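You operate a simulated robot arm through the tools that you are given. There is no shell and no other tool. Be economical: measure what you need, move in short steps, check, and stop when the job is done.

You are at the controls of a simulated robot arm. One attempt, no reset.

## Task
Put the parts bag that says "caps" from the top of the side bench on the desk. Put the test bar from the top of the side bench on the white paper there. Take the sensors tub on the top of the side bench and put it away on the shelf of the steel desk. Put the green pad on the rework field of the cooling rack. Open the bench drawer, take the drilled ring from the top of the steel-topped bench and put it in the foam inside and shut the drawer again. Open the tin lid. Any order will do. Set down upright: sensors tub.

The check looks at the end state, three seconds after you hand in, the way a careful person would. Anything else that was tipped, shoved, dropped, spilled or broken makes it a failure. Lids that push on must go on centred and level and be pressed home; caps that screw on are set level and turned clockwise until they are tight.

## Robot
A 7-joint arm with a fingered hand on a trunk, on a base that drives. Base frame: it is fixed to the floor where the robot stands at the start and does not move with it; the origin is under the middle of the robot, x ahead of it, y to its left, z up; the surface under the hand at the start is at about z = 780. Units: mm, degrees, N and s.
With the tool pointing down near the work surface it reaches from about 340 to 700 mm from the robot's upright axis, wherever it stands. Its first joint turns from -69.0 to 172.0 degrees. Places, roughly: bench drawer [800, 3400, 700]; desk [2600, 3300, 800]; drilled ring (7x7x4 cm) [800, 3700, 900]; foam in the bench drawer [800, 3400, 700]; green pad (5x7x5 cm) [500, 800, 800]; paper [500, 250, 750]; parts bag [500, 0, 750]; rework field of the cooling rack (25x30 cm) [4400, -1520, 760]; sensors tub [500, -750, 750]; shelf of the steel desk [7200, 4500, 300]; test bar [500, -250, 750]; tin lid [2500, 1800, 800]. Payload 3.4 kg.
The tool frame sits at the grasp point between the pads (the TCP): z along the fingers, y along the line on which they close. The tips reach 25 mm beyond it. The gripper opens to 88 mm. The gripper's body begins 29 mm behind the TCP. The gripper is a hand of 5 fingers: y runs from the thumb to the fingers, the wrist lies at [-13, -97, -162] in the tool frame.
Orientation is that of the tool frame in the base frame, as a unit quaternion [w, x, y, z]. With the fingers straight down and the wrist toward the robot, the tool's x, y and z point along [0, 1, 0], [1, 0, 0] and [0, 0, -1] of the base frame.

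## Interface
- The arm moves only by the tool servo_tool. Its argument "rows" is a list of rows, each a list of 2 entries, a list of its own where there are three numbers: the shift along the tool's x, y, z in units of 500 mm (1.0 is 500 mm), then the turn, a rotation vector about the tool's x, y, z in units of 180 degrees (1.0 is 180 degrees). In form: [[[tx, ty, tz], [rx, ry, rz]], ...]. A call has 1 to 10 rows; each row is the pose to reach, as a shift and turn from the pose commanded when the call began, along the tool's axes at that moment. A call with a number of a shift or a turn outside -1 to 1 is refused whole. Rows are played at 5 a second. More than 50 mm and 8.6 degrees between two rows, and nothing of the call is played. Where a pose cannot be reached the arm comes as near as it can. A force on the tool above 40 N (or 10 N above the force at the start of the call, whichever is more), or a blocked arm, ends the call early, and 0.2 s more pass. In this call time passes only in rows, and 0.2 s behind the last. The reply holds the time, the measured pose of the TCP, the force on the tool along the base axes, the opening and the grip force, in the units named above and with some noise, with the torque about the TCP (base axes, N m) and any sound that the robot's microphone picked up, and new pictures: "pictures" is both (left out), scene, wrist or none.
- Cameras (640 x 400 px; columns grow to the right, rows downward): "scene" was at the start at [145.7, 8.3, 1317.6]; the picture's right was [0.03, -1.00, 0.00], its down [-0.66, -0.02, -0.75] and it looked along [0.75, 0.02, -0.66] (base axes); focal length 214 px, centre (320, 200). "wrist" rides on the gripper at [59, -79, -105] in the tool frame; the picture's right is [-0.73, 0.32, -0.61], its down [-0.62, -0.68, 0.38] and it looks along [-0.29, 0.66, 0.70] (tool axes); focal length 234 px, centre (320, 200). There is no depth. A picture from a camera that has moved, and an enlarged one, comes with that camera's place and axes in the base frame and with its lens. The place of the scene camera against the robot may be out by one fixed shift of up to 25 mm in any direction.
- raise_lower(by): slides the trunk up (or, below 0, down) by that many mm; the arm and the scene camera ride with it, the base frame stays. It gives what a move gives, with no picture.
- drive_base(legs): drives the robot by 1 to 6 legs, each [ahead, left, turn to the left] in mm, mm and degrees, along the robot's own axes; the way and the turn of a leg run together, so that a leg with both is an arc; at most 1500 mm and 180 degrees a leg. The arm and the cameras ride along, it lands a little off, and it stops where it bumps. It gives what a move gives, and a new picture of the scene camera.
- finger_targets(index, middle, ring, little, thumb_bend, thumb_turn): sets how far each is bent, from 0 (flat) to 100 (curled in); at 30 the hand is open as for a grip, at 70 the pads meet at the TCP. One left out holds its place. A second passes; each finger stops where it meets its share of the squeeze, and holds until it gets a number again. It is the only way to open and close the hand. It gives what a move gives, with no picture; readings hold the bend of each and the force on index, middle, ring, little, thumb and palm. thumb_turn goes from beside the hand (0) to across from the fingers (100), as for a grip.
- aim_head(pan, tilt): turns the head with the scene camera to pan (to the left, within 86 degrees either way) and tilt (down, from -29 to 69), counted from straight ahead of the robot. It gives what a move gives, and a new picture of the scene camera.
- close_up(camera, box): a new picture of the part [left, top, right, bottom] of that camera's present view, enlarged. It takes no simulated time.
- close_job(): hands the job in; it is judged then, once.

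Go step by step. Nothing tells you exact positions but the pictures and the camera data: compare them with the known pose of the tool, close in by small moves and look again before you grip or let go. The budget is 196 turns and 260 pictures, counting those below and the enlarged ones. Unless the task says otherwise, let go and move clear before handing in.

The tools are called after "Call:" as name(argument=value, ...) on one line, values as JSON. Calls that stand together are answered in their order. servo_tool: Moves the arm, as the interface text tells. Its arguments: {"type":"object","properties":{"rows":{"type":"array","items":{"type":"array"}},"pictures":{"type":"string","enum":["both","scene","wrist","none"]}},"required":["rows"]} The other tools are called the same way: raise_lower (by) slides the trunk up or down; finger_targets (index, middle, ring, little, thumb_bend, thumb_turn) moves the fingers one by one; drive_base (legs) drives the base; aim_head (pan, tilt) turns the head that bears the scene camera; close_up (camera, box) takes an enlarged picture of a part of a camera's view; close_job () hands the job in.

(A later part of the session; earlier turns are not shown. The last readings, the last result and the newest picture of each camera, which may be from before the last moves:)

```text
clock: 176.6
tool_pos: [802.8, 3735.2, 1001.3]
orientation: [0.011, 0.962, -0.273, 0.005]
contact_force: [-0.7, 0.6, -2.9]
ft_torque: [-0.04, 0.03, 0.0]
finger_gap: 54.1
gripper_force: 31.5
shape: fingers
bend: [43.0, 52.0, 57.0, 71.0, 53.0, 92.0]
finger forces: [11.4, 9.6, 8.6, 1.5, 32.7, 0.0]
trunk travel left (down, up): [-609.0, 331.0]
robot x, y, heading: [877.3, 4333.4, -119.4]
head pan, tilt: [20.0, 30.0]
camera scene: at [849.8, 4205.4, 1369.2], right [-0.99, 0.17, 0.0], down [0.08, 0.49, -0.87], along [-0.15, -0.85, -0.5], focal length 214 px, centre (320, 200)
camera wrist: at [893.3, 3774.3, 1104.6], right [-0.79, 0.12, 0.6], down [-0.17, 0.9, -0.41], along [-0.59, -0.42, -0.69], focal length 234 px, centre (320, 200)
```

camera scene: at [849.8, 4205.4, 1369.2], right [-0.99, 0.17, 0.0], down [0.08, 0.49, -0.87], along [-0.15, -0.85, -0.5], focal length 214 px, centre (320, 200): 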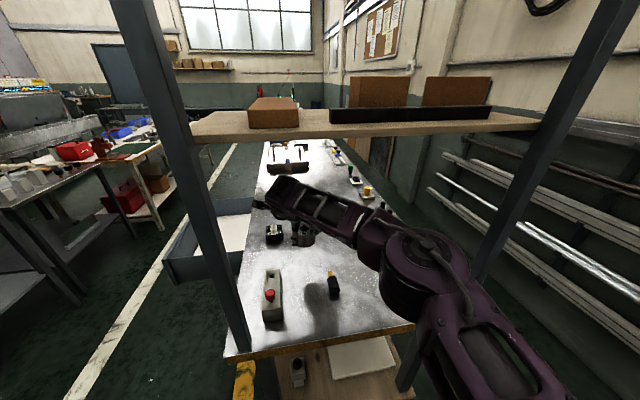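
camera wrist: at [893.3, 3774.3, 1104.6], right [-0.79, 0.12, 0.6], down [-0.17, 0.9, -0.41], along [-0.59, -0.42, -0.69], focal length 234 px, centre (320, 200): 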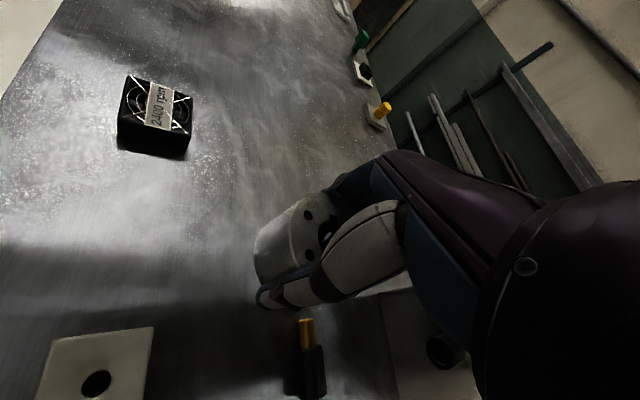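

The ring is securely held. I'll back straight out of the frame, move to the right, turn to face the bench and slide back to the drawer.

Call:
drive_base(legs=[[-300, -170, 0], [-453, 800, 0], [0, 0, -60.5], [0, 1250, 0]])

Call:
aim_head(pan=0, tilt=45)

```text
clock: 191.9
tool_pos: [1217.7, 3224.5, 999.6]
orientation: [-0.012, -0.681, 0.732, 0.002]
contact_force: [-0.3, -0.3, -2.4]
ft_torque: [0.0, 0.01, 0.0]
finger_gap: 53.9
gripper_force: 30.8
shape: fingers
bend: [43.0, 52.0, 58.0, 71.0, 54.0, 92.0]
finger forces: [11.3, 9.0, 8.4, 1.5, 31.3, 0.0]
trunk travel left (down, up): [-609.0, 331.0]
robot x, y, heading: [1781.3, 3435.2, 178.1]
head pan, tilt: [20.0, 30.0]
camera scene: at [1656.3, 3415.4, 1369.2], right [-0.31, 0.95, 0.0], down [0.48, 0.16, -0.87], along [-0.82, -0.27, -0.5], focal length 214 px, centre (320, 200)
```

scene: 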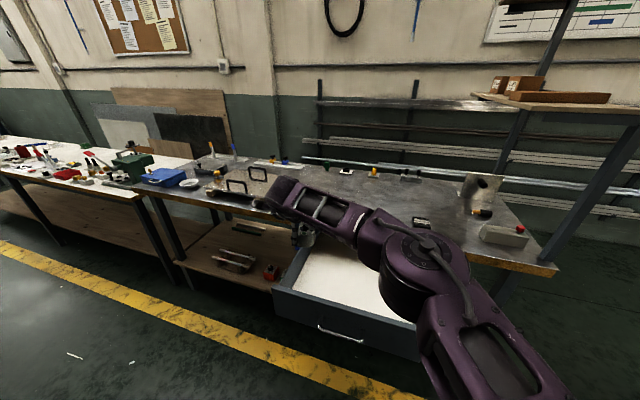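

```text
clock: 192.7
tool_pos: [1217.6, 3225.5, 998.9]
orientation: [-0.012, -0.681, 0.732, 0.001]
contact_force: [-0.4, -0.5, -3.1]
ft_torque: [0.07, 0.02, 0.0]
finger_gap: 53.8
gripper_force: 30.5
shape: fingers
bend: [43.0, 52.0, 58.0, 71.0, 54.0, 92.0]
finger forces: [11.4, 9.0, 8.4, 1.5, 31.3, 0.0]
trunk travel left (down, up): [-609.0, 331.0]
robot x, y, heading: [1782.0, 3436.1, 178.2]
head pan, tilt: [0.0, 45.0]
camera scene: at [1661.0, 3446.3, 1346.6], right [0.03, 1.0, 0.0], down [0.71, -0.02, -0.71], along [-0.71, 0.02, -0.71], focal length 214 px, centre (320, 200)
```

scene: 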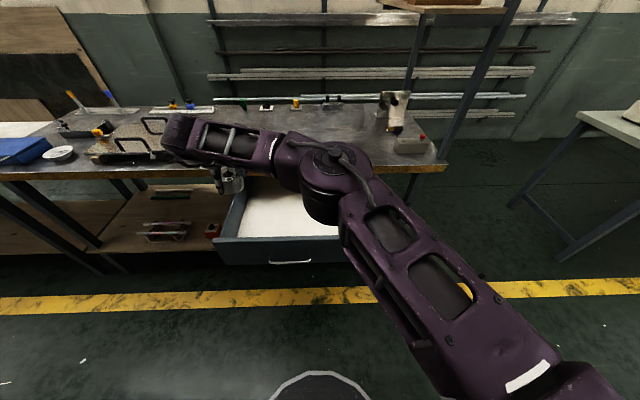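

I'm over the drawer's left side. I'll move the ring to the drawer's middle at (1190,3370), lower partway and check with both cameras.

Call:
servo_tool(rows=[[[-0.07, 0.018, 0.0], [0, 0, 0]], [[-0.143, 0.036, 0.0], [0, 0, 0]], [[-0.215, 0.055, 0.03], [0, 0, 0]], [[-0.286, 0.075, 0.08], [0, 0, 0]], [[-0.286, 0.075, 0.16], [0, 0, 0]], [[-0.286, 0.075, 0.24], [0, 0, 0]]], pictures="both")

```text
clock: 194.1
tool_pos: [1184.9, 3368.3, 878.4]
orientation: [-0.013, -0.682, 0.732, 0.002]
contact_force: [0.4, -0.2, -2.0]
ft_torque: [-0.04, 0.02, -0.02]
finger_gap: 53.6
gripper_force: 30.2
shape: fingers
bend: [43.0, 52.0, 58.0, 71.0, 54.0, 92.0]
finger forces: [11.0, 8.8, 8.4, 1.4, 30.7, 0.1]
trunk travel left (down, up): [-609.0, 331.0]
robot x, y, heading: [1781.3, 3435.5, 178.4]
head pan, tilt: [0.0, 45.0]
camera scene: at [1660.3, 3447.0, 1346.5], right [0.03, 1.0, 0.0], down [0.71, -0.02, -0.71], along [-0.71, 0.02, -0.71], focal length 214 px, centre (320, 200)
camera wrist: at [1261.5, 3305.5, 982.4], right [-0.26, 0.76, 0.6], down [0.72, 0.57, -0.41], along [-0.65, 0.33, -0.69], focal length 234 px, centre (320, 200)
```

scene: 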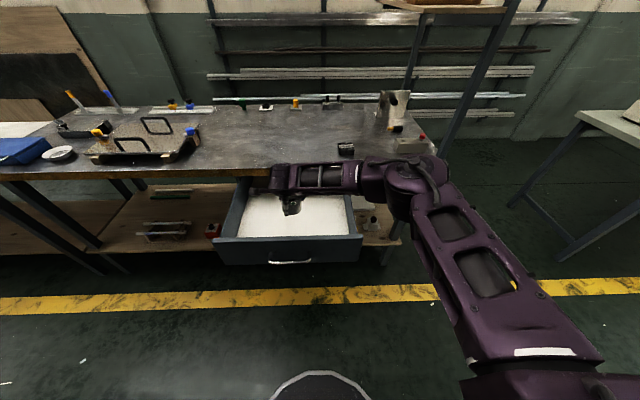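
wrist: 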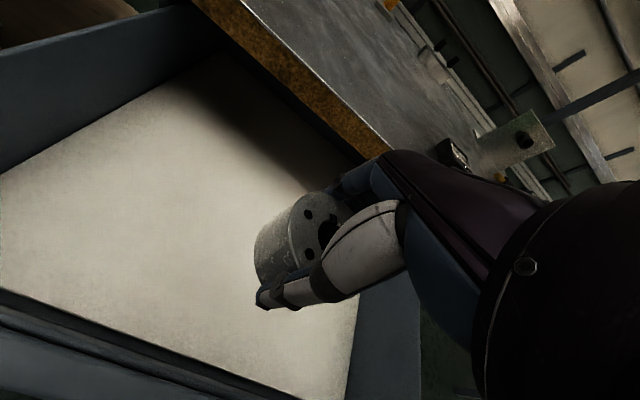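

Clear all around. I'll lower slowly until I feel contact.

Call:
servo_tool(rows=[[[0, -0.02, 0.04], [0, 0, 0]], [[0, -0.03, 0.08], [0, 0, 0]], [[0, -0.03, 0.12], [0, 0, 0]]], pictures="both")

```text
clock: 194.9
tool_pos: [1198.6, 3368.4, 816.7]
orientation: [-0.012, -0.681, 0.732, 0.002]
contact_force: [-0.1, 0.0, -2.9]
ft_torque: [0.03, 0.02, 0.01]
finger_gap: 53.6
gripper_force: 30.6
shape: fingers
bend: [43.0, 52.0, 58.0, 71.0, 54.0, 92.0]
finger forces: [11.0, 8.9, 8.4, 1.5, 30.6, 0.0]
trunk travel left (down, up): [-609.0, 331.0]
robot x, y, heading: [1783.3, 3433.8, 178.3]
head pan, tilt: [0.0, 45.0]
camera scene: at [1660.5, 3446.4, 1346.5], right [0.03, 1.0, 0.0], down [0.71, -0.02, -0.71], along [-0.71, 0.02, -0.71], focal length 214 px, centre (320, 200)
camera wrist: at [1275.5, 3304.8, 921.1], right [-0.26, 0.76, 0.6], down [0.72, 0.57, -0.41], along [-0.65, 0.33, -0.69], focal length 234 px, centre (320, 200)
```

scene: 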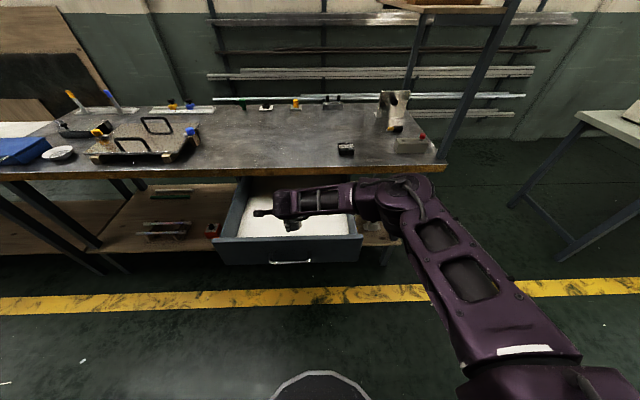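
wrist: 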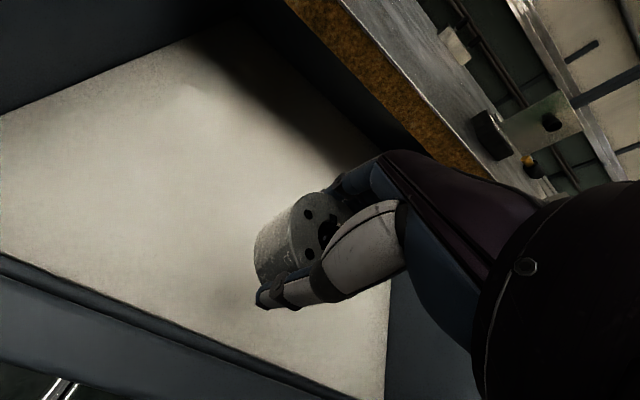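

Call:
servo_tool(rows=[[[0, 0, 0.03], [0, 0, 0]], [[0, 0, 0.06], [0, 0, 0]], [[0, 0, 0.075], [0, 0, 0]], [[0, 0, 0.09], [0, 0, 0]], [[0, 0, 0.105], [0, 0, 0]]], pictures="both")

```text
clock: 196.1
tool_pos: [1199.0, 3365.9, 766.3]
orientation: [-0.014, -0.681, 0.732, 0.002]
contact_force: [0.4, -1.0, -3.1]
ft_torque: [-0.02, 0.0, -0.03]
finger_gap: 53.4
gripper_force: 30.0
shape: fingers
bend: [43.0, 52.0, 58.0, 71.0, 54.0, 92.0]
finger forces: [11.2, 8.8, 8.4, 1.5, 30.5, 0.1]
trunk travel left (down, up): [-609.0, 331.0]
robot x, y, heading: [1782.2, 3437.3, 177.9]
head pan, tilt: [0.0, 45.0]
camera scene: at [1660.9, 3446.5, 1346.6], right [0.03, 1.0, 0.0], down [0.71, -0.02, -0.71], along [-0.71, 0.02, -0.71], focal length 214 px, centre (320, 200)
camera wrist: at [1275.5, 3303.8, 869.3], right [-0.26, 0.76, 0.6], down [0.72, 0.57, -0.41], along [-0.65, 0.33, -0.69], focal length 234 px, centre (320, 200)
```

scene: 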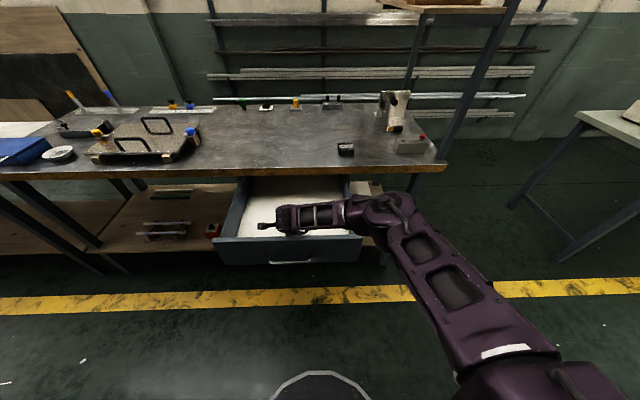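
wrist: 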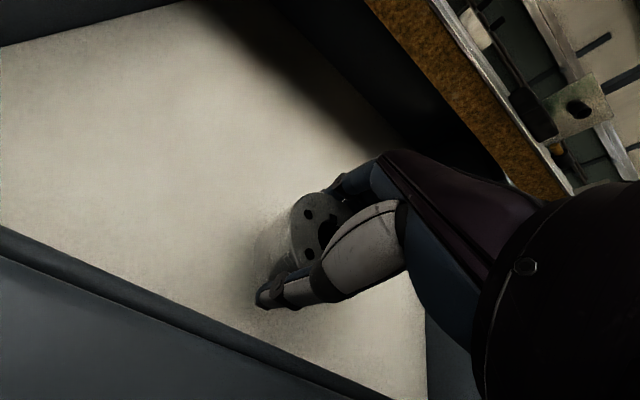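

The shadow suggests about 20 mm more. I'll continue in small steps.

Call:
servo_tool(rows=[[[0, 0, 0.016], [0, 0, 0]], [[0, 0, 0.03], [0, 0, 0]], [[0, 0, 0.04], [0, 0, 0]]], pictures="wrist")

Call:
close_up(camera="scene", box=[200, 150, 440, 300])

```text
clock: 196.9
tool_pos: [1199.1, 3366.8, 745.2]
orientation: [-0.013, -0.682, 0.731, 0.002]
contact_force: [-0.3, -0.8, -3.2]
ft_torque: [0.0, -0.02, 0.01]
finger_gap: 53.6
gripper_force: 30.2
shape: fingers
bend: [43.0, 52.0, 58.0, 71.0, 54.0, 92.0]
finger forces: [11.0, 8.8, 8.4, 1.5, 30.4, 0.1]
trunk travel left (down, up): [-609.0, 331.0]
robot x, y, heading: [1784.2, 3432.9, 178.0]
head pan, tilt: [0.0, 45.0]
camera wrist: at [1275.3, 3303.5, 849.6], right [-0.26, 0.76, 0.6], down [0.72, 0.57, -0.41], along [-0.65, 0.33, -0.69], focal length 234 px, centre (320, 200)
```

wrist: 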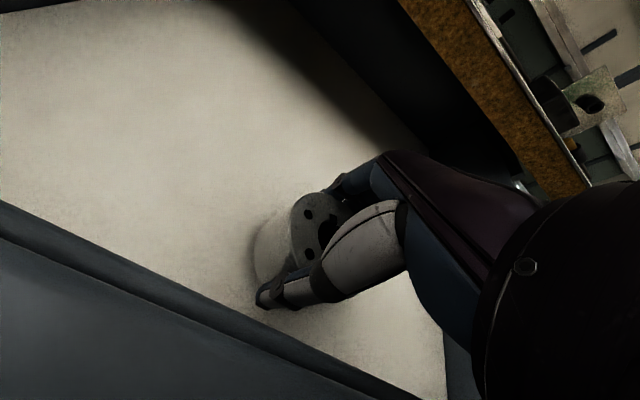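

```text
2.67 times, centred on (320, 225) of scene
camera zoom: at [1660.9, 3446.6, 1346.6], right [0.03, 1.0, 0.0], down [0.71, -0.02, -0.71], along [-0.71, 0.02, -0.71], focal length 572 px, centre (320, 133)
```

zoom: 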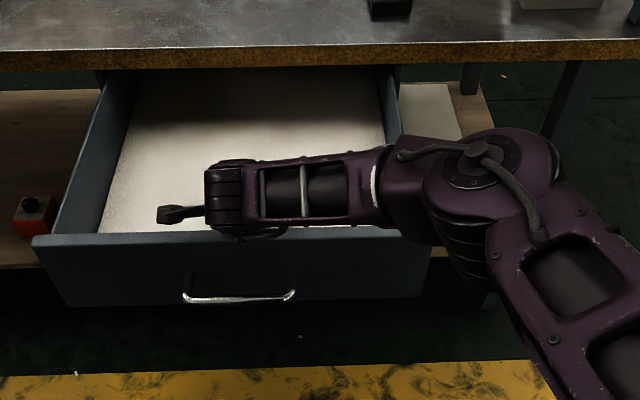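

Call:
servo_tool(rows=[[[0, 0, 0.012], [0, 0, 0]], [[0, 0, 0.024], [0, 0, 0]], [[0, 0, 0.034], [0, 0, 0]]], pictures="wrist")

```text
clock: 197.7
tool_pos: [1201.4, 3366.2, 734.8]
orientation: [-0.017, -0.682, 0.731, 0.004]
contact_force: [-0.2, 0.3, 24.4]
ft_torque: [0.31, -1.47, -0.02]
finger_gap: 53.5
gripper_force: 32.5
shape: fingers
bend: [43.0, 52.0, 58.0, 72.0, 54.0, 91.0]
finger forces: [10.0, 8.9, 8.9, 1.5, 35.3, 0.0]
trunk travel left (down, up): [-609.0, 331.0]
robot x, y, heading: [1781.4, 3431.8, 178.2]
head pan, tilt: [0.0, 45.0]
camera wrist: at [1277.6, 3303.8, 837.5], right [-0.25, 0.76, 0.6], down [0.71, 0.57, -0.41], along [-0.65, 0.32, -0.68], focal length 234 px, centre (320, 200)
```

wrist: 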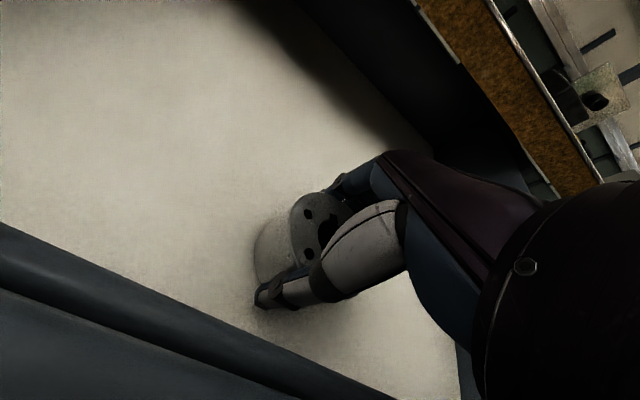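

I feel contact, but the torque points to a spot 60 mm toward the front panel, perhaps the heel of the hand. I'll lift 15 mm, shift 40 mm deeper and try again.

Call:
servo_tool(rows=[[[0, 0, -0.02], [0, 0, 0]], [[0, 0.04, -0.02], [0, 0, 0]], [[0, 0.08, -0.02], [0, 0, 0]], [[0, 0.08, -0.01], [0, 0, 0]]], pictures="wrist")

Call:
close_up(camera="scene", box=[200, 150, 440, 300])

```text
clock: 198.7
tool_pos: [1160.3, 3370.0, 734.7]
orientation: [-0.013, -0.681, 0.732, 0.001]
contact_force: [-0.6, -0.1, 0.3]
ft_torque: [0.03, 0.08, -0.02]
finger_gap: 53.7
gripper_force: 31.7
shape: fingers
bend: [43.0, 52.0, 58.0, 72.0, 54.0, 91.0]
finger forces: [11.4, 9.3, 9.0, 1.4, 31.5, 0.1]
trunk travel left (down, up): [-609.0, 331.0]
robot x, y, heading: [1781.5, 3434.8, 178.2]
head pan, tilt: [0.0, 45.0]
camera wrist: at [1236.2, 3305.7, 838.7], right [-0.26, 0.76, 0.6], down [0.72, 0.57, -0.41], along [-0.65, 0.33, -0.69], focal length 234 px, centre (320, 200)
```

wrist: 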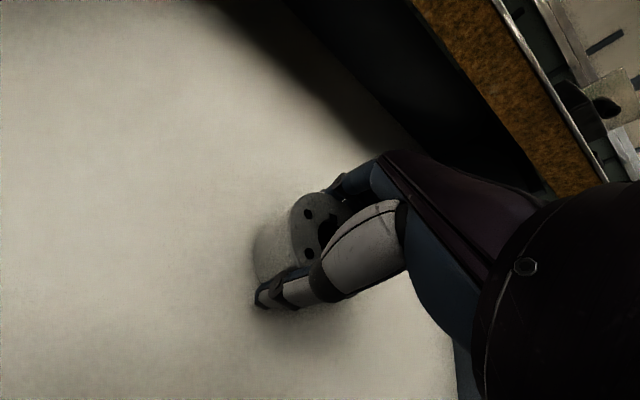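

```text
2.67 times, centred on (320, 225) of scene
camera zoom: at [1662.0, 3446.8, 1346.7], right [0.03, 1.0, 0.0], down [0.71, -0.02, -0.71], along [-0.71, 0.02, -0.71], focal length 572 px, centre (320, 133)
```

zoom: 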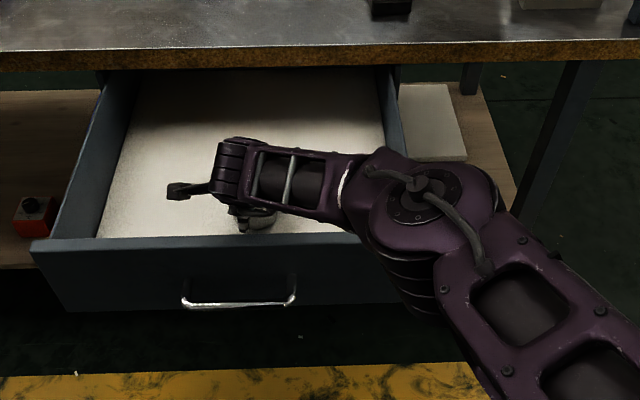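

Call:
servo_tool(rows=[[[0, 0, 0.006], [0, 0, 0]], [[0, 0, 0.012], [0, 0, 0]]], pictures="none")

```text
clock: 199.3
tool_pos: [1160.2, 3368.0, 733.1]
orientation: [-0.016, -0.681, 0.732, 0.005]
contact_force: [-0.5, 0.1, 19.5]
ft_torque: [0.32, 0.56, -0.02]
finger_gap: 53.5
gripper_force: 34.1
shape: fingers
bend: [43.0, 52.0, 58.0, 72.0, 54.0, 91.0]
finger forces: [11.2, 10.5, 10.4, 1.5, 34.5, 0.0]
trunk travel left (down, up): [-609.0, 331.0]
robot x, y, heading: [1781.5, 3435.3, 178.3]
head pan, tilt: [0.0, 45.0]
```

Contact is now under the ring itself. I'll ease off and release.

Call:
servo_tool(rows=[[[0, 0, -0.01], [0, 0, 0]]], pictures="none")

Call:
finger_targets(index=32, middle=32, ring=32, little=32, thumb_bend=22)

Call:
servo_tool(rows=[[[0, 0, -0.03], [0, 0, 0]], [[0, 0, -0.1], [0, 0, 0]], [[0, 0, -0.19], [0, 0, 0]], [[0, 0, -0.28], [0, 0, 0]], [[0, 0, -0.37], [0, 0, 0]], [[0, 0, -0.46], [0, 0, 0]], [[0, 0, -0.55], [0, 0, 0]]], pictures="wrist")

```text
clock: 199.7
tool_pos: [1160.3, 3367.7, 733.9]
orientation: [-0.013, -0.681, 0.732, 0.001]
contact_force: [-0.4, -0.4, 8.9]
ft_torque: [0.14, 0.29, 0.01]
finger_gap: 53.4
gripper_force: 32.0
shape: fingers
bend: [43.0, 52.0, 58.0, 72.0, 55.0, 91.0]
finger forces: [11.2, 9.6, 9.5, 1.7, 32.4, 0.1]
trunk travel left (down, up): [-609.0, 331.0]
robot x, y, heading: [1781.4, 3434.3, 178.0]
head pan, tilt: [0.0, 45.0]
```

```text
clock: 200.7
tool_pos: [1159.0, 3368.8, 733.8]
orientation: [-0.013, -0.681, 0.732, 0.001]
contact_force: [-1.0, -0.2, -0.4]
ft_torque: [0.01, 0.0, -0.01]
finger_gap: 88.2
gripper_force: 0.0
shape: fingers
bend: [32.0, 32.0, 32.0, 32.0, 22.0, 97.0]
finger forces: [0.1, 0.0, 0.0, 0.1, 0.0, 0.0]
trunk travel left (down, up): [-609.0, 331.0]
robot x, y, heading: [1780.1, 3434.7, 178.4]
head pan, tilt: [0.0, 45.0]
```

```text
clock: 202.3
tool_pos: [1167.2, 3372.4, 1011.9]
orientation: [-0.013, -0.681, 0.732, 0.002]
contact_force: [0.0, 0.3, -0.9]
ft_torque: [0.03, 0.0, 0.05]
finger_gap: 88.1
gripper_force: 0.1
shape: fingers
bend: [32.0, 32.0, 32.0, 32.0, 22.0, 97.0]
finger forces: [0.0, 0.1, 0.1, 0.0, 0.0, 0.1]
trunk travel left (down, up): [-609.0, 331.0]
robot x, y, heading: [1777.9, 3436.5, 178.0]
head pan, tilt: [0.0, 45.0]
camera wrist: at [1242.5, 3309.6, 1116.3], right [-0.26, 0.76, 0.6], down [0.72, 0.57, -0.41], along [-0.65, 0.33, -0.69], focal length 234 px, centre (320, 200)
```

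wrist: 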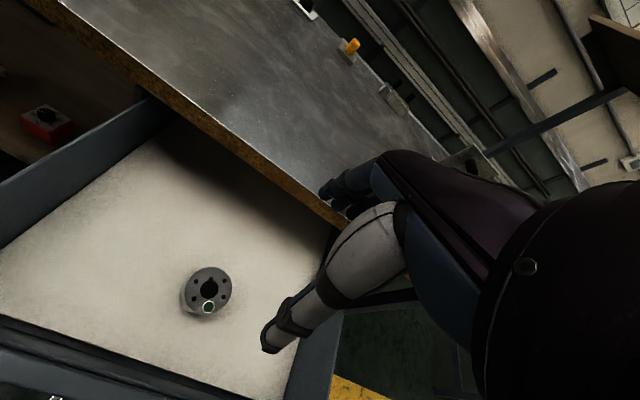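

The ring lies flat on the foam. To shut the drawer I'll take the hand up, back away, tilt the hand toward the handle again and push.

Call:
drive_base(legs=[[-212, 0, 1.9]])

Call:
servo_tool(rows=[[[0, 0, -0.08], [0, 0, 0]], [[0, 0, -0.16], [0, 0, 0]], [[0, 0, -0.24], [0, 0, 0]], [[0, 0, -0.32], [0, 0, 0]], [[0, 0, -0.32], [-0.045, 0, 0]], [[0, 0, -0.32], [-0.09, 0, 0]], [[0, 0, -0.32], [-0.135, 0, 0]], [[0, 0, -0.32], [-0.18, 0, 0]], [[0, 0, -0.32], [-0.225, 0, 0]], [[0, 0, -0.32], [-0.265, 0, 0]]], pictures="none")

```text
clock: 204.0
tool_pos: [1379.9, 3346.6, 1010.5]
orientation: [-0.013, -0.693, 0.72, 0.002]
contact_force: [0.9, 0.4, 1.0]
ft_torque: [-0.02, 0.03, 0.0]
finger_gap: 88.1
gripper_force: 0.2
shape: fingers
bend: [32.0, 32.0, 32.0, 32.0, 22.0, 97.0]
finger forces: [0.0, 0.0, 0.1, 0.0, 0.1, 0.1]
trunk travel left (down, up): [-609.0, 331.0]
robot x, y, heading: [1990.6, 3433.2, -180.0]
head pan, tilt: [0.0, 45.0]
camera scene: at [1873.5, 3438.7, 1346.7], right [0.0, 1.0, 0.0], down [0.71, 0.0, -0.71], along [-0.71, 0.0, -0.71], focal length 214 px, centre (320, 200)
```

scene: 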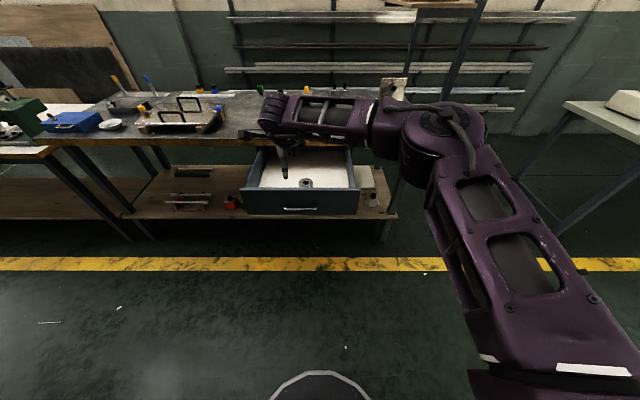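

```text
clock: 206.2
tool_pos: [1383.2, 3349.0, 1172.0]
orientation: [-0.294, -0.629, 0.658, 0.293]
contact_force: [0.3, 0.1, 0.3]
ft_torque: [0.0, 0.02, 0.0]
finger_gap: 88.3
gripper_force: 0.1
shape: fingers
bend: [32.0, 32.0, 32.0, 32.0, 22.0, 97.0]
finger forces: [0.0, 0.0, 0.1, 0.0, 0.0, 0.0]
trunk travel left (down, up): [-609.0, 331.0]
robot x, y, heading: [1991.2, 3432.1, -180.2]
head pan, tilt: [0.0, 45.0]
```

Call:
drive_base(legs=[[-12, 0, 0]])

Call:
raise_lower(by=-400)

Call:
close_up(camera="wrist", box=[0, 0, 640, 400])

```text
clock: 206.9
tool_pos: [1394.8, 3349.4, 1171.2]
orientation: [-0.292, -0.629, 0.659, 0.293]
contact_force: [-0.2, 0.1, 0.5]
ft_torque: [-0.02, -0.01, 0.02]
finger_gap: 88.5
gripper_force: 0.1
shape: fingers
bend: [32.0, 32.0, 32.0, 32.0, 22.0, 97.0]
finger forces: [0.0, 0.1, 0.0, 0.0, 0.0, 0.1]
trunk travel left (down, up): [-609.0, 331.0]
robot x, y, heading: [2005.9, 3429.7, -180.2]
head pan, tilt: [0.0, 45.0]
camera scene: at [1884.2, 3438.7, 1346.5], right [0.0, 1.0, 0.0], down [0.71, 0.0, -0.71], along [-0.71, 0.0, -0.71], focal length 214 px, centre (320, 200)
```

scene: 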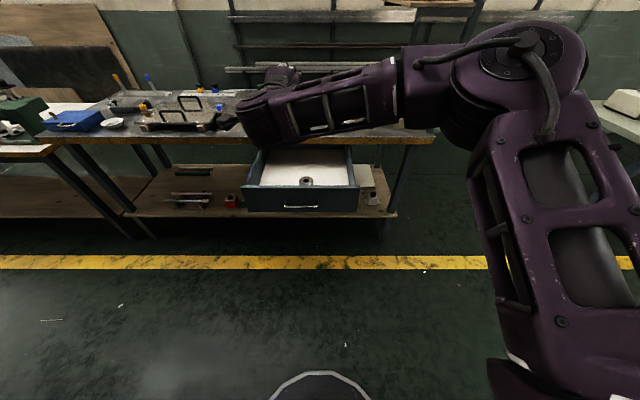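

```text
clock: 210.8
tool_pos: [1395.5, 3351.1, 772.1]
orientation: [-0.292, -0.628, 0.659, 0.294]
contact_force: [0.0, -1.5, -0.8]
ft_torque: [0.04, -0.01, -0.01]
finger_gap: 88.2
gripper_force: 0.1
shape: fingers
bend: [32.0, 32.0, 32.0, 32.0, 22.0, 97.0]
finger forces: [0.1, 0.0, 0.0, 0.1, 0.1, 0.0]
trunk travel left (down, up): [-209.0, 731.0]
robot x, y, heading: [2001.2, 3437.1, -180.1]
head pan, tilt: [0.0, 45.0]
```

```text
1.00 times, centred on (320, 200) of wrist (not enlarged: the box is as wide or as high as the picture)
camera zoom: at [1523.7, 3286.8, 781.9], right [0.27, 0.73, 0.63], down [0.18, 0.6, -0.78], along [-0.94, 0.33, 0.03], focal length 234 px, centre (320, 200)
```

zoom: 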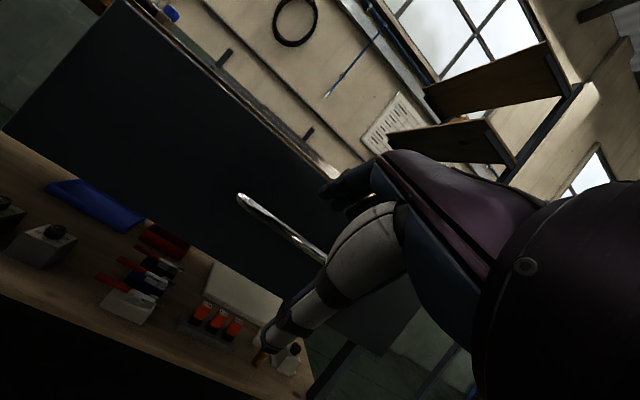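

The handle bar is at x≈1314. I'll lower 21 mm, move in 66 mm so the bar is between the fingers, and grip it.

Call:
raise_lower(by=-21)

Call:
drive_base(legs=[[66, 0, 0]])

Call:
finger_targets(index=76, middle=76, ring=76, little=76, thumb_bend=74)

Call:
close_up(camera="wrist", box=[0, 0, 640, 400])

```text
clock: 211.4
tool_pos: [1395.7, 3351.0, 751.2]
orientation: [-0.293, -0.628, 0.658, 0.294]
contact_force: [0.3, 0.5, 0.8]
ft_torque: [0.01, 0.01, 0.02]
finger_gap: 88.2
gripper_force: 0.1
shape: fingers
bend: [32.0, 32.0, 32.0, 32.0, 22.0, 97.0]
finger forces: [0.1, 0.0, 0.0, 0.0, 0.1, 0.0]
trunk travel left (down, up): [-188.0, 752.0]
robot x, y, heading: [2005.9, 3434.5, -179.8]
head pan, tilt: [0.0, 45.0]
```

```text
clock: 212.4
tool_pos: [1329.9, 3350.2, 750.4]
orientation: [-0.292, -0.629, 0.658, 0.293]
contact_force: [-0.7, 0.3, -0.9]
ft_torque: [0.02, 0.0, 0.02]
finger_gap: 87.9
gripper_force: 0.1
shape: fingers
bend: [32.0, 32.0, 32.0, 32.0, 22.0, 97.0]
finger forces: [0.0, 0.0, 0.1, 0.0, 0.1, 0.1]
trunk travel left (down, up): [-188.0, 752.0]
robot x, y, heading: [1940.0, 3433.5, -179.9]
head pan, tilt: [0.0, 45.0]
camera scene: at [1819.2, 3438.6, 925.6], right [0.0, 1.0, 0.0], down [0.71, 0.0, -0.71], along [-0.71, 0.0, -0.71], focal length 214 px, centre (320, 200)
```

scene: 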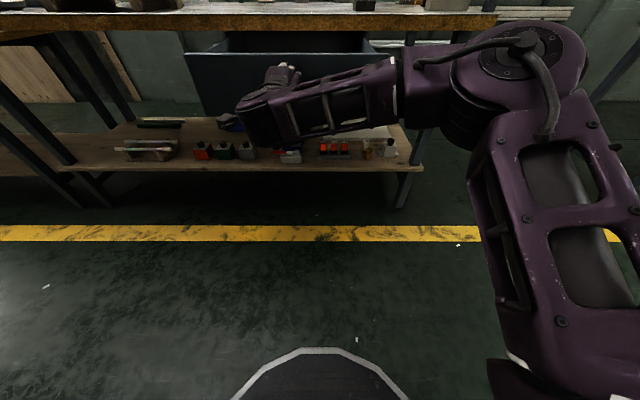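

```text
clock: 213.4
tool_pos: [1333.5, 3350.8, 757.1]
orientation: [-0.298, -0.626, 0.657, 0.296]
contact_force: [0.1, 3.3, 33.9]
ft_torque: [0.68, 0.23, -0.02]
finger_gap: 0.4
gripper_force: 19.2
shape: fingers
bend: [75.0, 75.0, 77.0, 76.0, 68.0, 97.0]
finger forces: [5.6, 7.1, 16.1, 3.4, 6.2, 0.0]
trunk travel left (down, up): [-188.0, 752.0]
robot x, y, heading: [1941.4, 3435.2, -180.2]
head pan, tilt: [0.0, 45.0]
```

```text
1.00 times, centred on (320, 200) of wrist (not enlarged: the box is as wide or as high as the picture)
camera zoom: at [1461.2, 3287.9, 765.7], right [0.28, 0.73, 0.63], down [0.17, 0.6, -0.78], along [-0.94, 0.33, 0.04], focal length 234 px, centre (320, 200)
```

zoom: 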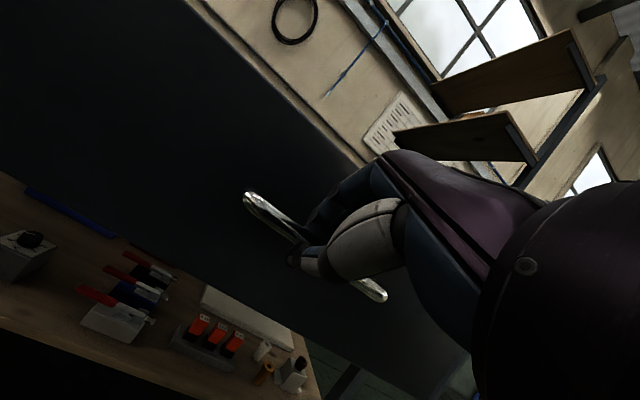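

I've got the handle. I'll push the drawer in by driving ahead 270 mm, then finish gently.

Call:
drive_base(legs=[[270, 0, 0]])

Call:
close_up(camera="wrist", box=[0, 0, 640, 400])

```text
clock: 215.3
tool_pos: [1064.9, 3349.7, 752.3]
orientation: [-0.294, -0.628, 0.658, 0.294]
contact_force: [-0.8, 8.0, 20.1]
ft_torque: [0.6, 0.02, -0.15]
finger_gap: 0.0
gripper_force: 18.9
shape: fingers
bend: [75.0, 75.0, 74.0, 79.0, 70.0, 98.0]
finger forces: [4.7, 4.0, 6.2, 18.3, 5.0, 0.1]
trunk travel left (down, up): [-188.0, 752.0]
robot x, y, heading: [1674.3, 3431.1, -179.8]
head pan, tilt: [0.0, 45.0]
camera scene: at [1554.9, 3439.3, 926.1], right [0.0, 1.0, 0.0], down [0.7, 0.0, -0.71], along [-0.71, 0.0, -0.7], focal length 214 px, centre (320, 200)
```

scene: 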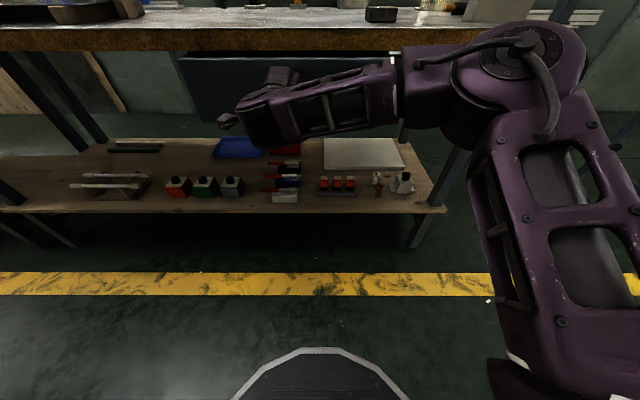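

```text
1.00 times, centred on (320, 200) of wrist (not enlarged: the box is as wide or as high as the picture)
camera zoom: at [1193.1, 3286.9, 762.8], right [0.27, 0.73, 0.63], down [0.18, 0.6, -0.78], along [-0.94, 0.33, 0.04], focal length 234 px, centre (320, 200)
```

zoom: 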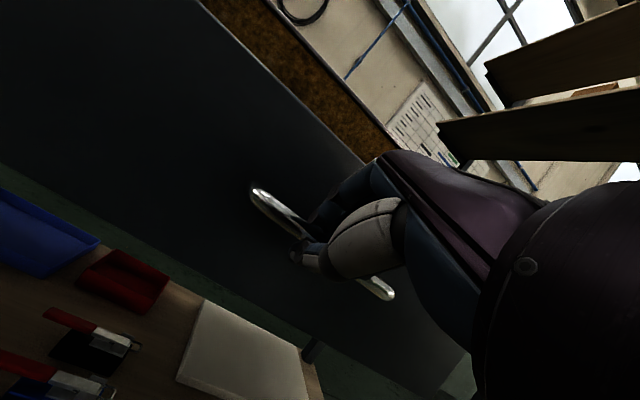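

About 18 mm remains. I'll push 20 mm more.

Call:
drive_base(legs=[[20, 0, 0]])

Call:
close_up(camera="wrist", box=[0, 0, 640, 400])

```text
clock: 216.1
tool_pos: [1043.8, 3351.0, 752.2]
orientation: [-0.295, -0.628, 0.657, 0.295]
contact_force: [-0.4, 4.5, 15.1]
ft_torque: [0.51, 0.04, -0.11]
finger_gap: 0.0
gripper_force: 18.2
shape: fingers
bend: [75.0, 75.0, 74.0, 78.0, 70.0, 98.0]
finger forces: [4.5, 4.3, 6.3, 15.8, 5.3, 0.0]
trunk travel left (down, up): [-188.0, 752.0]
robot x, y, heading: [1651.1, 3434.9, -180.0]
head pan, tilt: [0.0, 45.0]
camera scene: at [1534.0, 3438.9, 926.0], right [0.0, 1.0, 0.0], down [0.71, 0.0, -0.71], along [-0.71, 0.0, -0.71], focal length 214 px, centre (320, 200)
```

scene: 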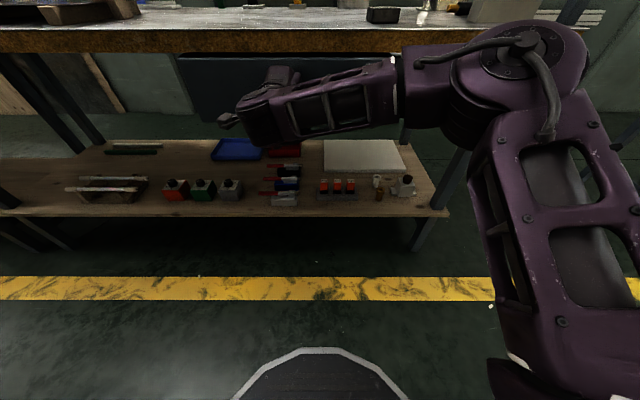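

```text
1.00 times, centred on (320, 200) of wrist (not enlarged: the box is as wide or as high as the picture)
camera zoom: at [1172.0, 3286.9, 763.1], right [0.28, 0.73, 0.63], down [0.18, 0.6, -0.78], along [-0.94, 0.33, 0.04], focal length 234 px, centre (320, 200)
```

zoom: 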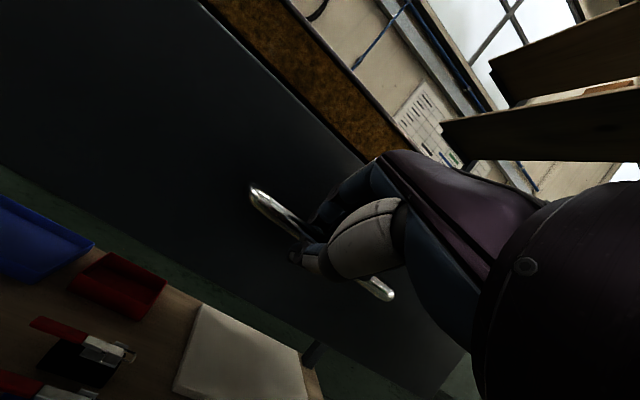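

Still no resistance, so I'll push a bit more until it stops.

Call:
drive_base(legs=[[12, 0, 0]])

Call:
close_up(camera="wrist", box=[0, 0, 640, 400])

```text
clock: 216.9
tool_pos: [1031.0, 3350.9, 753.5]
orientation: [-0.295, -0.628, 0.658, 0.294]
contact_force: [-2.8, 4.1, 9.8]
ft_torque: [0.37, 0.0, -0.07]
finger_gap: 0.0
gripper_force: 16.4
shape: fingers
bend: [75.0, 75.0, 74.0, 78.0, 69.0, 97.0]
finger forces: [4.6, 4.4, 6.7, 12.7, 5.4, 0.0]
trunk travel left (down, up): [-188.0, 752.0]
robot x, y, heading: [1640.7, 3428.5, -179.9]
head pan, tilt: [0.0, 45.0]
camera scene: at [1521.1, 3438.6, 925.8], right [0.0, 1.0, 0.0], down [0.71, 0.0, -0.71], along [-0.71, 0.0, -0.71], focal length 214 px, centre (320, 200)
```

scene: 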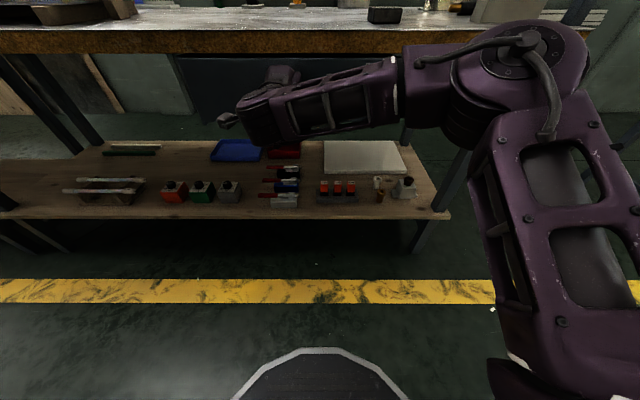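

```text
1.00 times, centred on (320, 200) of wrist (not enlarged: the box is as wide or as high as the picture)
camera zoom: at [1159.0, 3286.9, 763.1], right [0.28, 0.73, 0.63], down [0.18, 0.6, -0.78], along [-0.94, 0.33, 0.04], focal length 234 px, centre (320, 200)
```

zoom: 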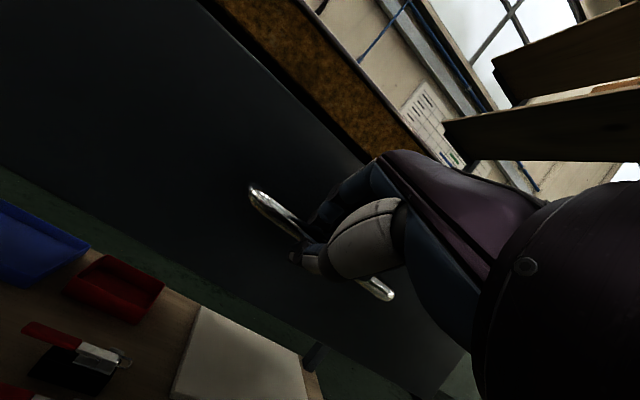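

Call:
drive_base(legs=[[8, 0, 0]])

Call:
close_up(camera="scene", box=[150, 20, 440, 200])

```text
clock: 217.6
tool_pos: [1024.5, 3351.1, 754.2]
orientation: [-0.295, -0.627, 0.658, 0.296]
contact_force: [18.3, 4.6, 3.9]
ft_torque: [0.28, -0.12, -0.24]
finger_gap: 0.2
gripper_force: 15.3
shape: fingers
bend: [76.0, 75.0, 75.0, 79.0, 69.0, 97.0]
finger forces: [1.5, 1.9, 3.5, 13.9, 10.2, 0.0]
trunk travel left (down, up): [-188.0, 752.0]
robot x, y, heading: [1630.5, 3434.0, -179.9]
head pan, tilt: [0.0, 45.0]
camera scene: at [1515.0, 3438.8, 926.1], right [0.0, 1.0, 0.0], down [0.7, 0.0, -0.71], along [-0.71, 0.0, -0.7], focal length 214 px, centre (320, 200)
```

scene: 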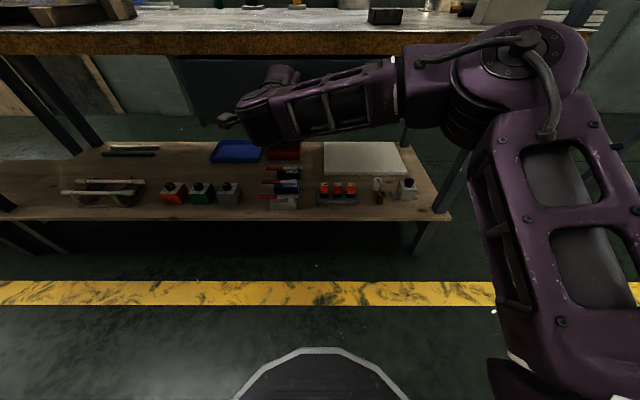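

```text
2.21 times, centred on (295, 110) of scene
camera zoom: at [1515.0, 3438.8, 926.1], right [0.0, 1.0, 0.0], down [0.7, 0.0, -0.71], along [-0.71, 0.0, -0.7], focal length 473 px, centre (375, 399)
```

zoom: 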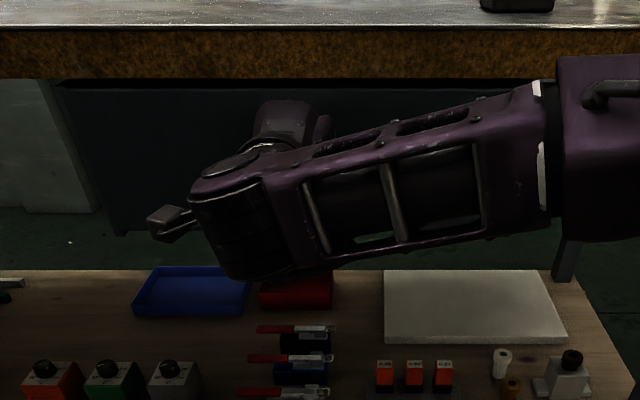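

The 18 N resistance shows the drawer is shut. I'll open the hand and back away straight.

Call:
finger_targets(index=30, middle=30, ring=30, little=30, thumb_bend=20)

Call:
drive_base(legs=[[-260, 0, 0]])

Call:
raise_lower(by=400)

Call:
aim_head(pan=5, tilt=35)

```text
clock: 218.3
tool_pos: [1029.6, 3347.0, 753.1]
orientation: [-0.295, -0.632, 0.654, 0.292]
contact_force: [34.1, 6.1, -6.8]
ft_torque: [-0.17, 0.0, -0.41]
finger_gap: 61.8
gripper_force: 17.4
shape: fingers
bend: [55.0, 52.0, 44.0, 30.0, 20.0, 98.0]
finger forces: [13.2, 12.2, 9.6, 0.1, 0.0, 0.0]
trunk travel left (down, up): [-188.0, 752.0]
robot x, y, heading: [1633.8, 3434.1, -179.9]
head pan, tilt: [0.0, 45.0]
stopped: the force on the tool passed its limit at 44 N (the readings are from after the stop); the commanded pose is now the measured one
```

```text
clock: 220.2
tool_pos: [1283.2, 3348.8, 751.8]
orientation: [-0.294, -0.631, 0.656, 0.293]
contact_force: [0.2, 0.1, -0.3]
ft_torque: [-0.03, 0.04, 0.0]
finger_gap: 91.2
gripper_force: 0.1
shape: fingers
bend: [30.0, 30.0, 30.0, 30.0, 20.0, 98.0]
finger forces: [0.0, 0.0, 0.0, 0.1, 0.0, 0.1]
trunk travel left (down, up): [-188.0, 752.0]
robot x, y, heading: [1888.4, 3432.0, -179.9]
head pan, tilt: [0.0, 45.0]
camera scene: at [1771.4, 3438.7, 925.7], right [0.0, 1.0, 0.0], down [0.71, 0.0, -0.71], along [-0.71, 0.0, -0.71], focal length 214 px, centre (320, 200)
```

scene: 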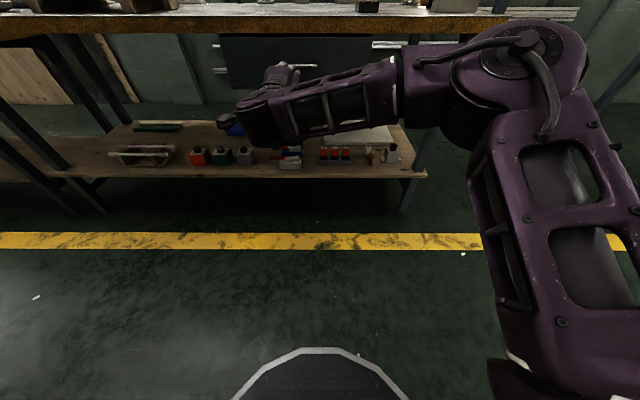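

```text
clock: 224.0
tool_pos: [1282.9, 3346.8, 1151.0]
orientation: [-0.293, -0.63, 0.657, 0.293]
contact_force: [-0.1, 0.9, 0.0]
ft_torque: [0.02, -0.01, 0.0]
finger_gap: 91.3
gripper_force: 0.0
shape: fingers
bend: [30.0, 30.0, 30.0, 30.0, 20.0, 98.0]
finger forces: [0.0, 0.0, 0.0, 0.0, 0.0, 0.1]
trunk travel left (down, up): [-588.0, 352.0]
robot x, y, heading: [1889.4, 3431.4, -179.7]
head pan, tilt: [0.0, 45.0]
```

```text
clock: 224.7
tool_pos: [1282.6, 3348.0, 1151.6]
orientation: [-0.294, -0.63, 0.656, 0.294]
contact_force: [-0.8, -0.5, -0.5]
ft_torque: [-0.01, 0.02, -0.02]
finger_gap: 91.4
gripper_force: 0.1
shape: fingers
bend: [30.0, 30.0, 30.0, 30.0, 20.0, 98.0]
finger forces: [0.0, 0.0, 0.0, 0.1, 0.0, 0.1]
trunk travel left (down, up): [-588.0, 352.0]
robot x, y, heading: [1890.1, 3435.0, -180.0]
head pan, tilt: [5.0, 35.0]
camera scene: at [1764.9, 3431.1, 1340.4], right [-0.09, 1.0, 0.0], down [0.57, 0.05, -0.82], along [-0.82, -0.07, -0.57], focal length 214 px, centre (320, 200)
```

scene: 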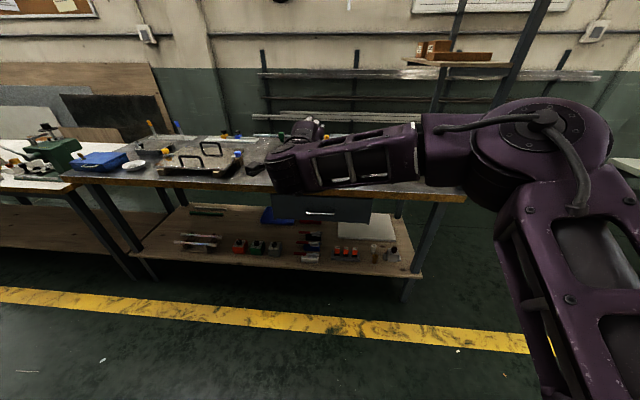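

The fingers caught a little while opening, so I'll check that the drawer stayed shut.

Call:
close_up(camera="scene", box=[240, 150, 440, 275])

Call:
close_up(camera="wrist", box=[0, 0, 640, 400])

```text
3.20 times, centred on (340, 212) of scene
camera zoom: at [1764.9, 3431.1, 1340.4], right [-0.09, 1.0, 0.0], down [0.57, 0.05, -0.82], along [-0.82, -0.07, -0.57], focal length 686 px, centre (256, 160)
```

zoom: 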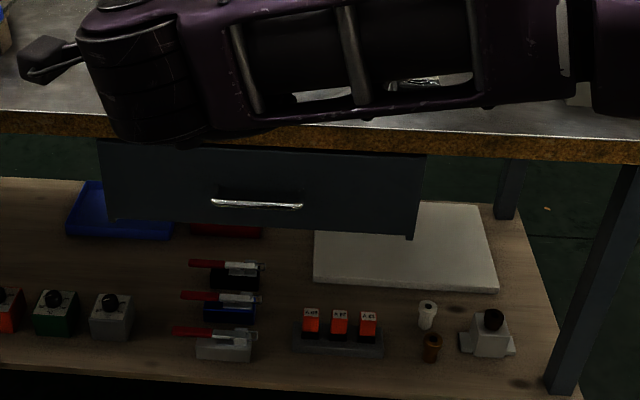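

```text
1.00 times, centred on (320, 200) of wrist (not enlarged: the box is as wide or as high as the picture)
camera zoom: at [1411.6, 3285.3, 1161.6], right [0.27, 0.73, 0.63], down [0.18, 0.61, -0.78], along [-0.95, 0.32, 0.03], focal length 234 px, centre (320, 200)
```

zoom: 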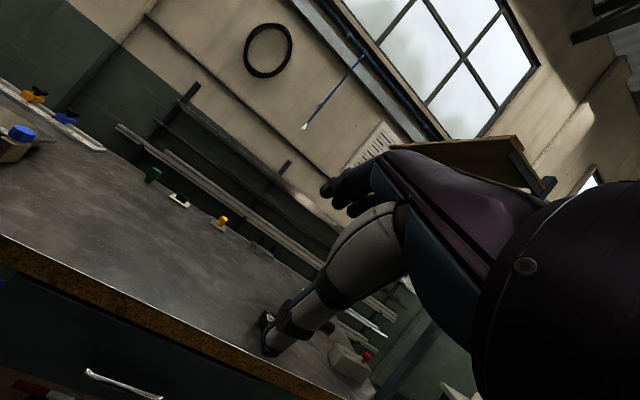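

The handle is back at x≈1027, so the drawer is shut. Next is the tin lid: I'll straighten the hand, then drive down the corridor.

Call:
servo_tool(rows=[[[0, 0, 0], [0.045, 0, 0]], [[0, 0, 0], [0.09, 0, 0]], [[0, 0, 0], [0.135, 0, 0]], [[0, 0, 0], [0.18, 0, 0]], [[0, 0, 0], [0.225, 0, 0]], [[0, 0, 0], [0.27, 0, 0]]], pictures="none")

Call:
drive_base(legs=[[0, 0, 90], [500, -300, 0], [1000, 0, 0], [0, 0, 90]])

Call:
aim_head(pan=10, tilt=35)

```text
clock: 226.1
tool_pos: [1283.0, 3346.5, 1149.9]
orientation: [-0.008, -0.696, 0.718, -0.005]
contact_force: [0.9, -0.6, 0.0]
ft_torque: [0.04, 0.0, -0.02]
finger_gap: 91.5
gripper_force: 0.0
shape: fingers
bend: [30.0, 30.0, 30.0, 30.0, 20.0, 98.0]
finger forces: [0.0, 0.1, 0.0, 0.0, 0.0, 0.0]
trunk travel left (down, up): [-588.0, 352.0]
robot x, y, heading: [1890.3, 3437.3, -179.8]
head pan, tilt: [5.0, 35.0]
```

```text
clock: 242.0
tool_pos: [2223.1, 1987.5, 1150.9]
orientation: [-0.002, 0.718, 0.695, 0.009]
contact_force: [0.0, -0.2, 0.2]
ft_torque: [0.0, 0.01, 0.02]
finger_gap: 91.7
gripper_force: 0.0
shape: fingers
bend: [30.0, 30.0, 30.0, 30.0, 20.0, 98.0]
finger forces: [0.1, 0.0, 0.1, 0.1, 0.1, 0.1]
trunk travel left (down, up): [-588.0, 352.0]
robot x, y, heading: [1614.6, 1899.1, 0.3]
head pan, tilt: [5.0, 35.0]
camera scene: at [1765.0, 1915.8, 1340.4], right [0.09, -1.0, 0.0], down [-0.57, -0.05, -0.82], along [0.82, 0.07, -0.57], focal length 214 px, centre (320, 200)
```

scene: 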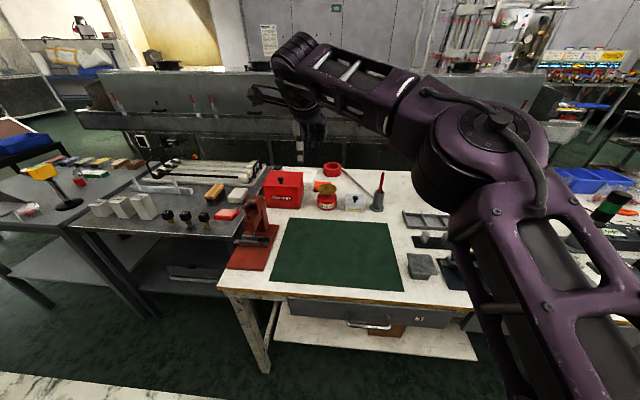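

```text
clock: 242.7
tool_pos: [2222.4, 1987.3, 1152.4]
orientation: [-0.003, 0.719, 0.695, 0.008]
contact_force: [0.5, -0.5, -0.2]
ft_torque: [-0.01, 0.01, 0.01]
finger_gap: 91.5
gripper_force: 0.0
shape: fingers
bend: [30.0, 30.0, 30.0, 30.0, 20.0, 98.0]
finger forces: [0.1, 0.1, 0.0, 0.0, 0.0, 0.0]
trunk travel left (down, up): [-588.0, 352.0]
robot x, y, heading: [1612.1, 1900.9, 0.3]
head pan, tilt: [10.0, 35.0]
camera scene: at [1763.9, 1923.3, 1340.5], right [0.18, -0.98, 0.0], down [-0.56, -0.1, -0.82], along [0.81, 0.14, -0.57], focal length 214 px, centre (320, 200)
```

scene: 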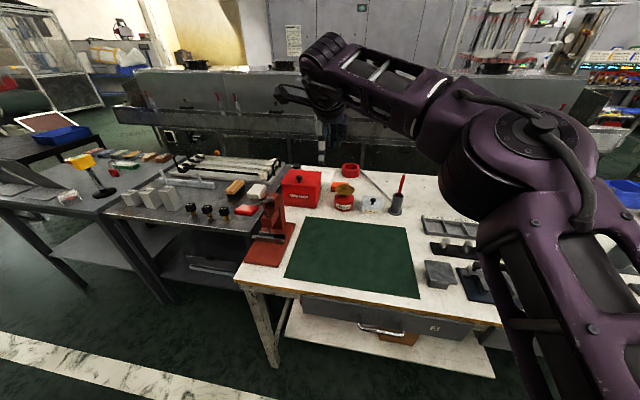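

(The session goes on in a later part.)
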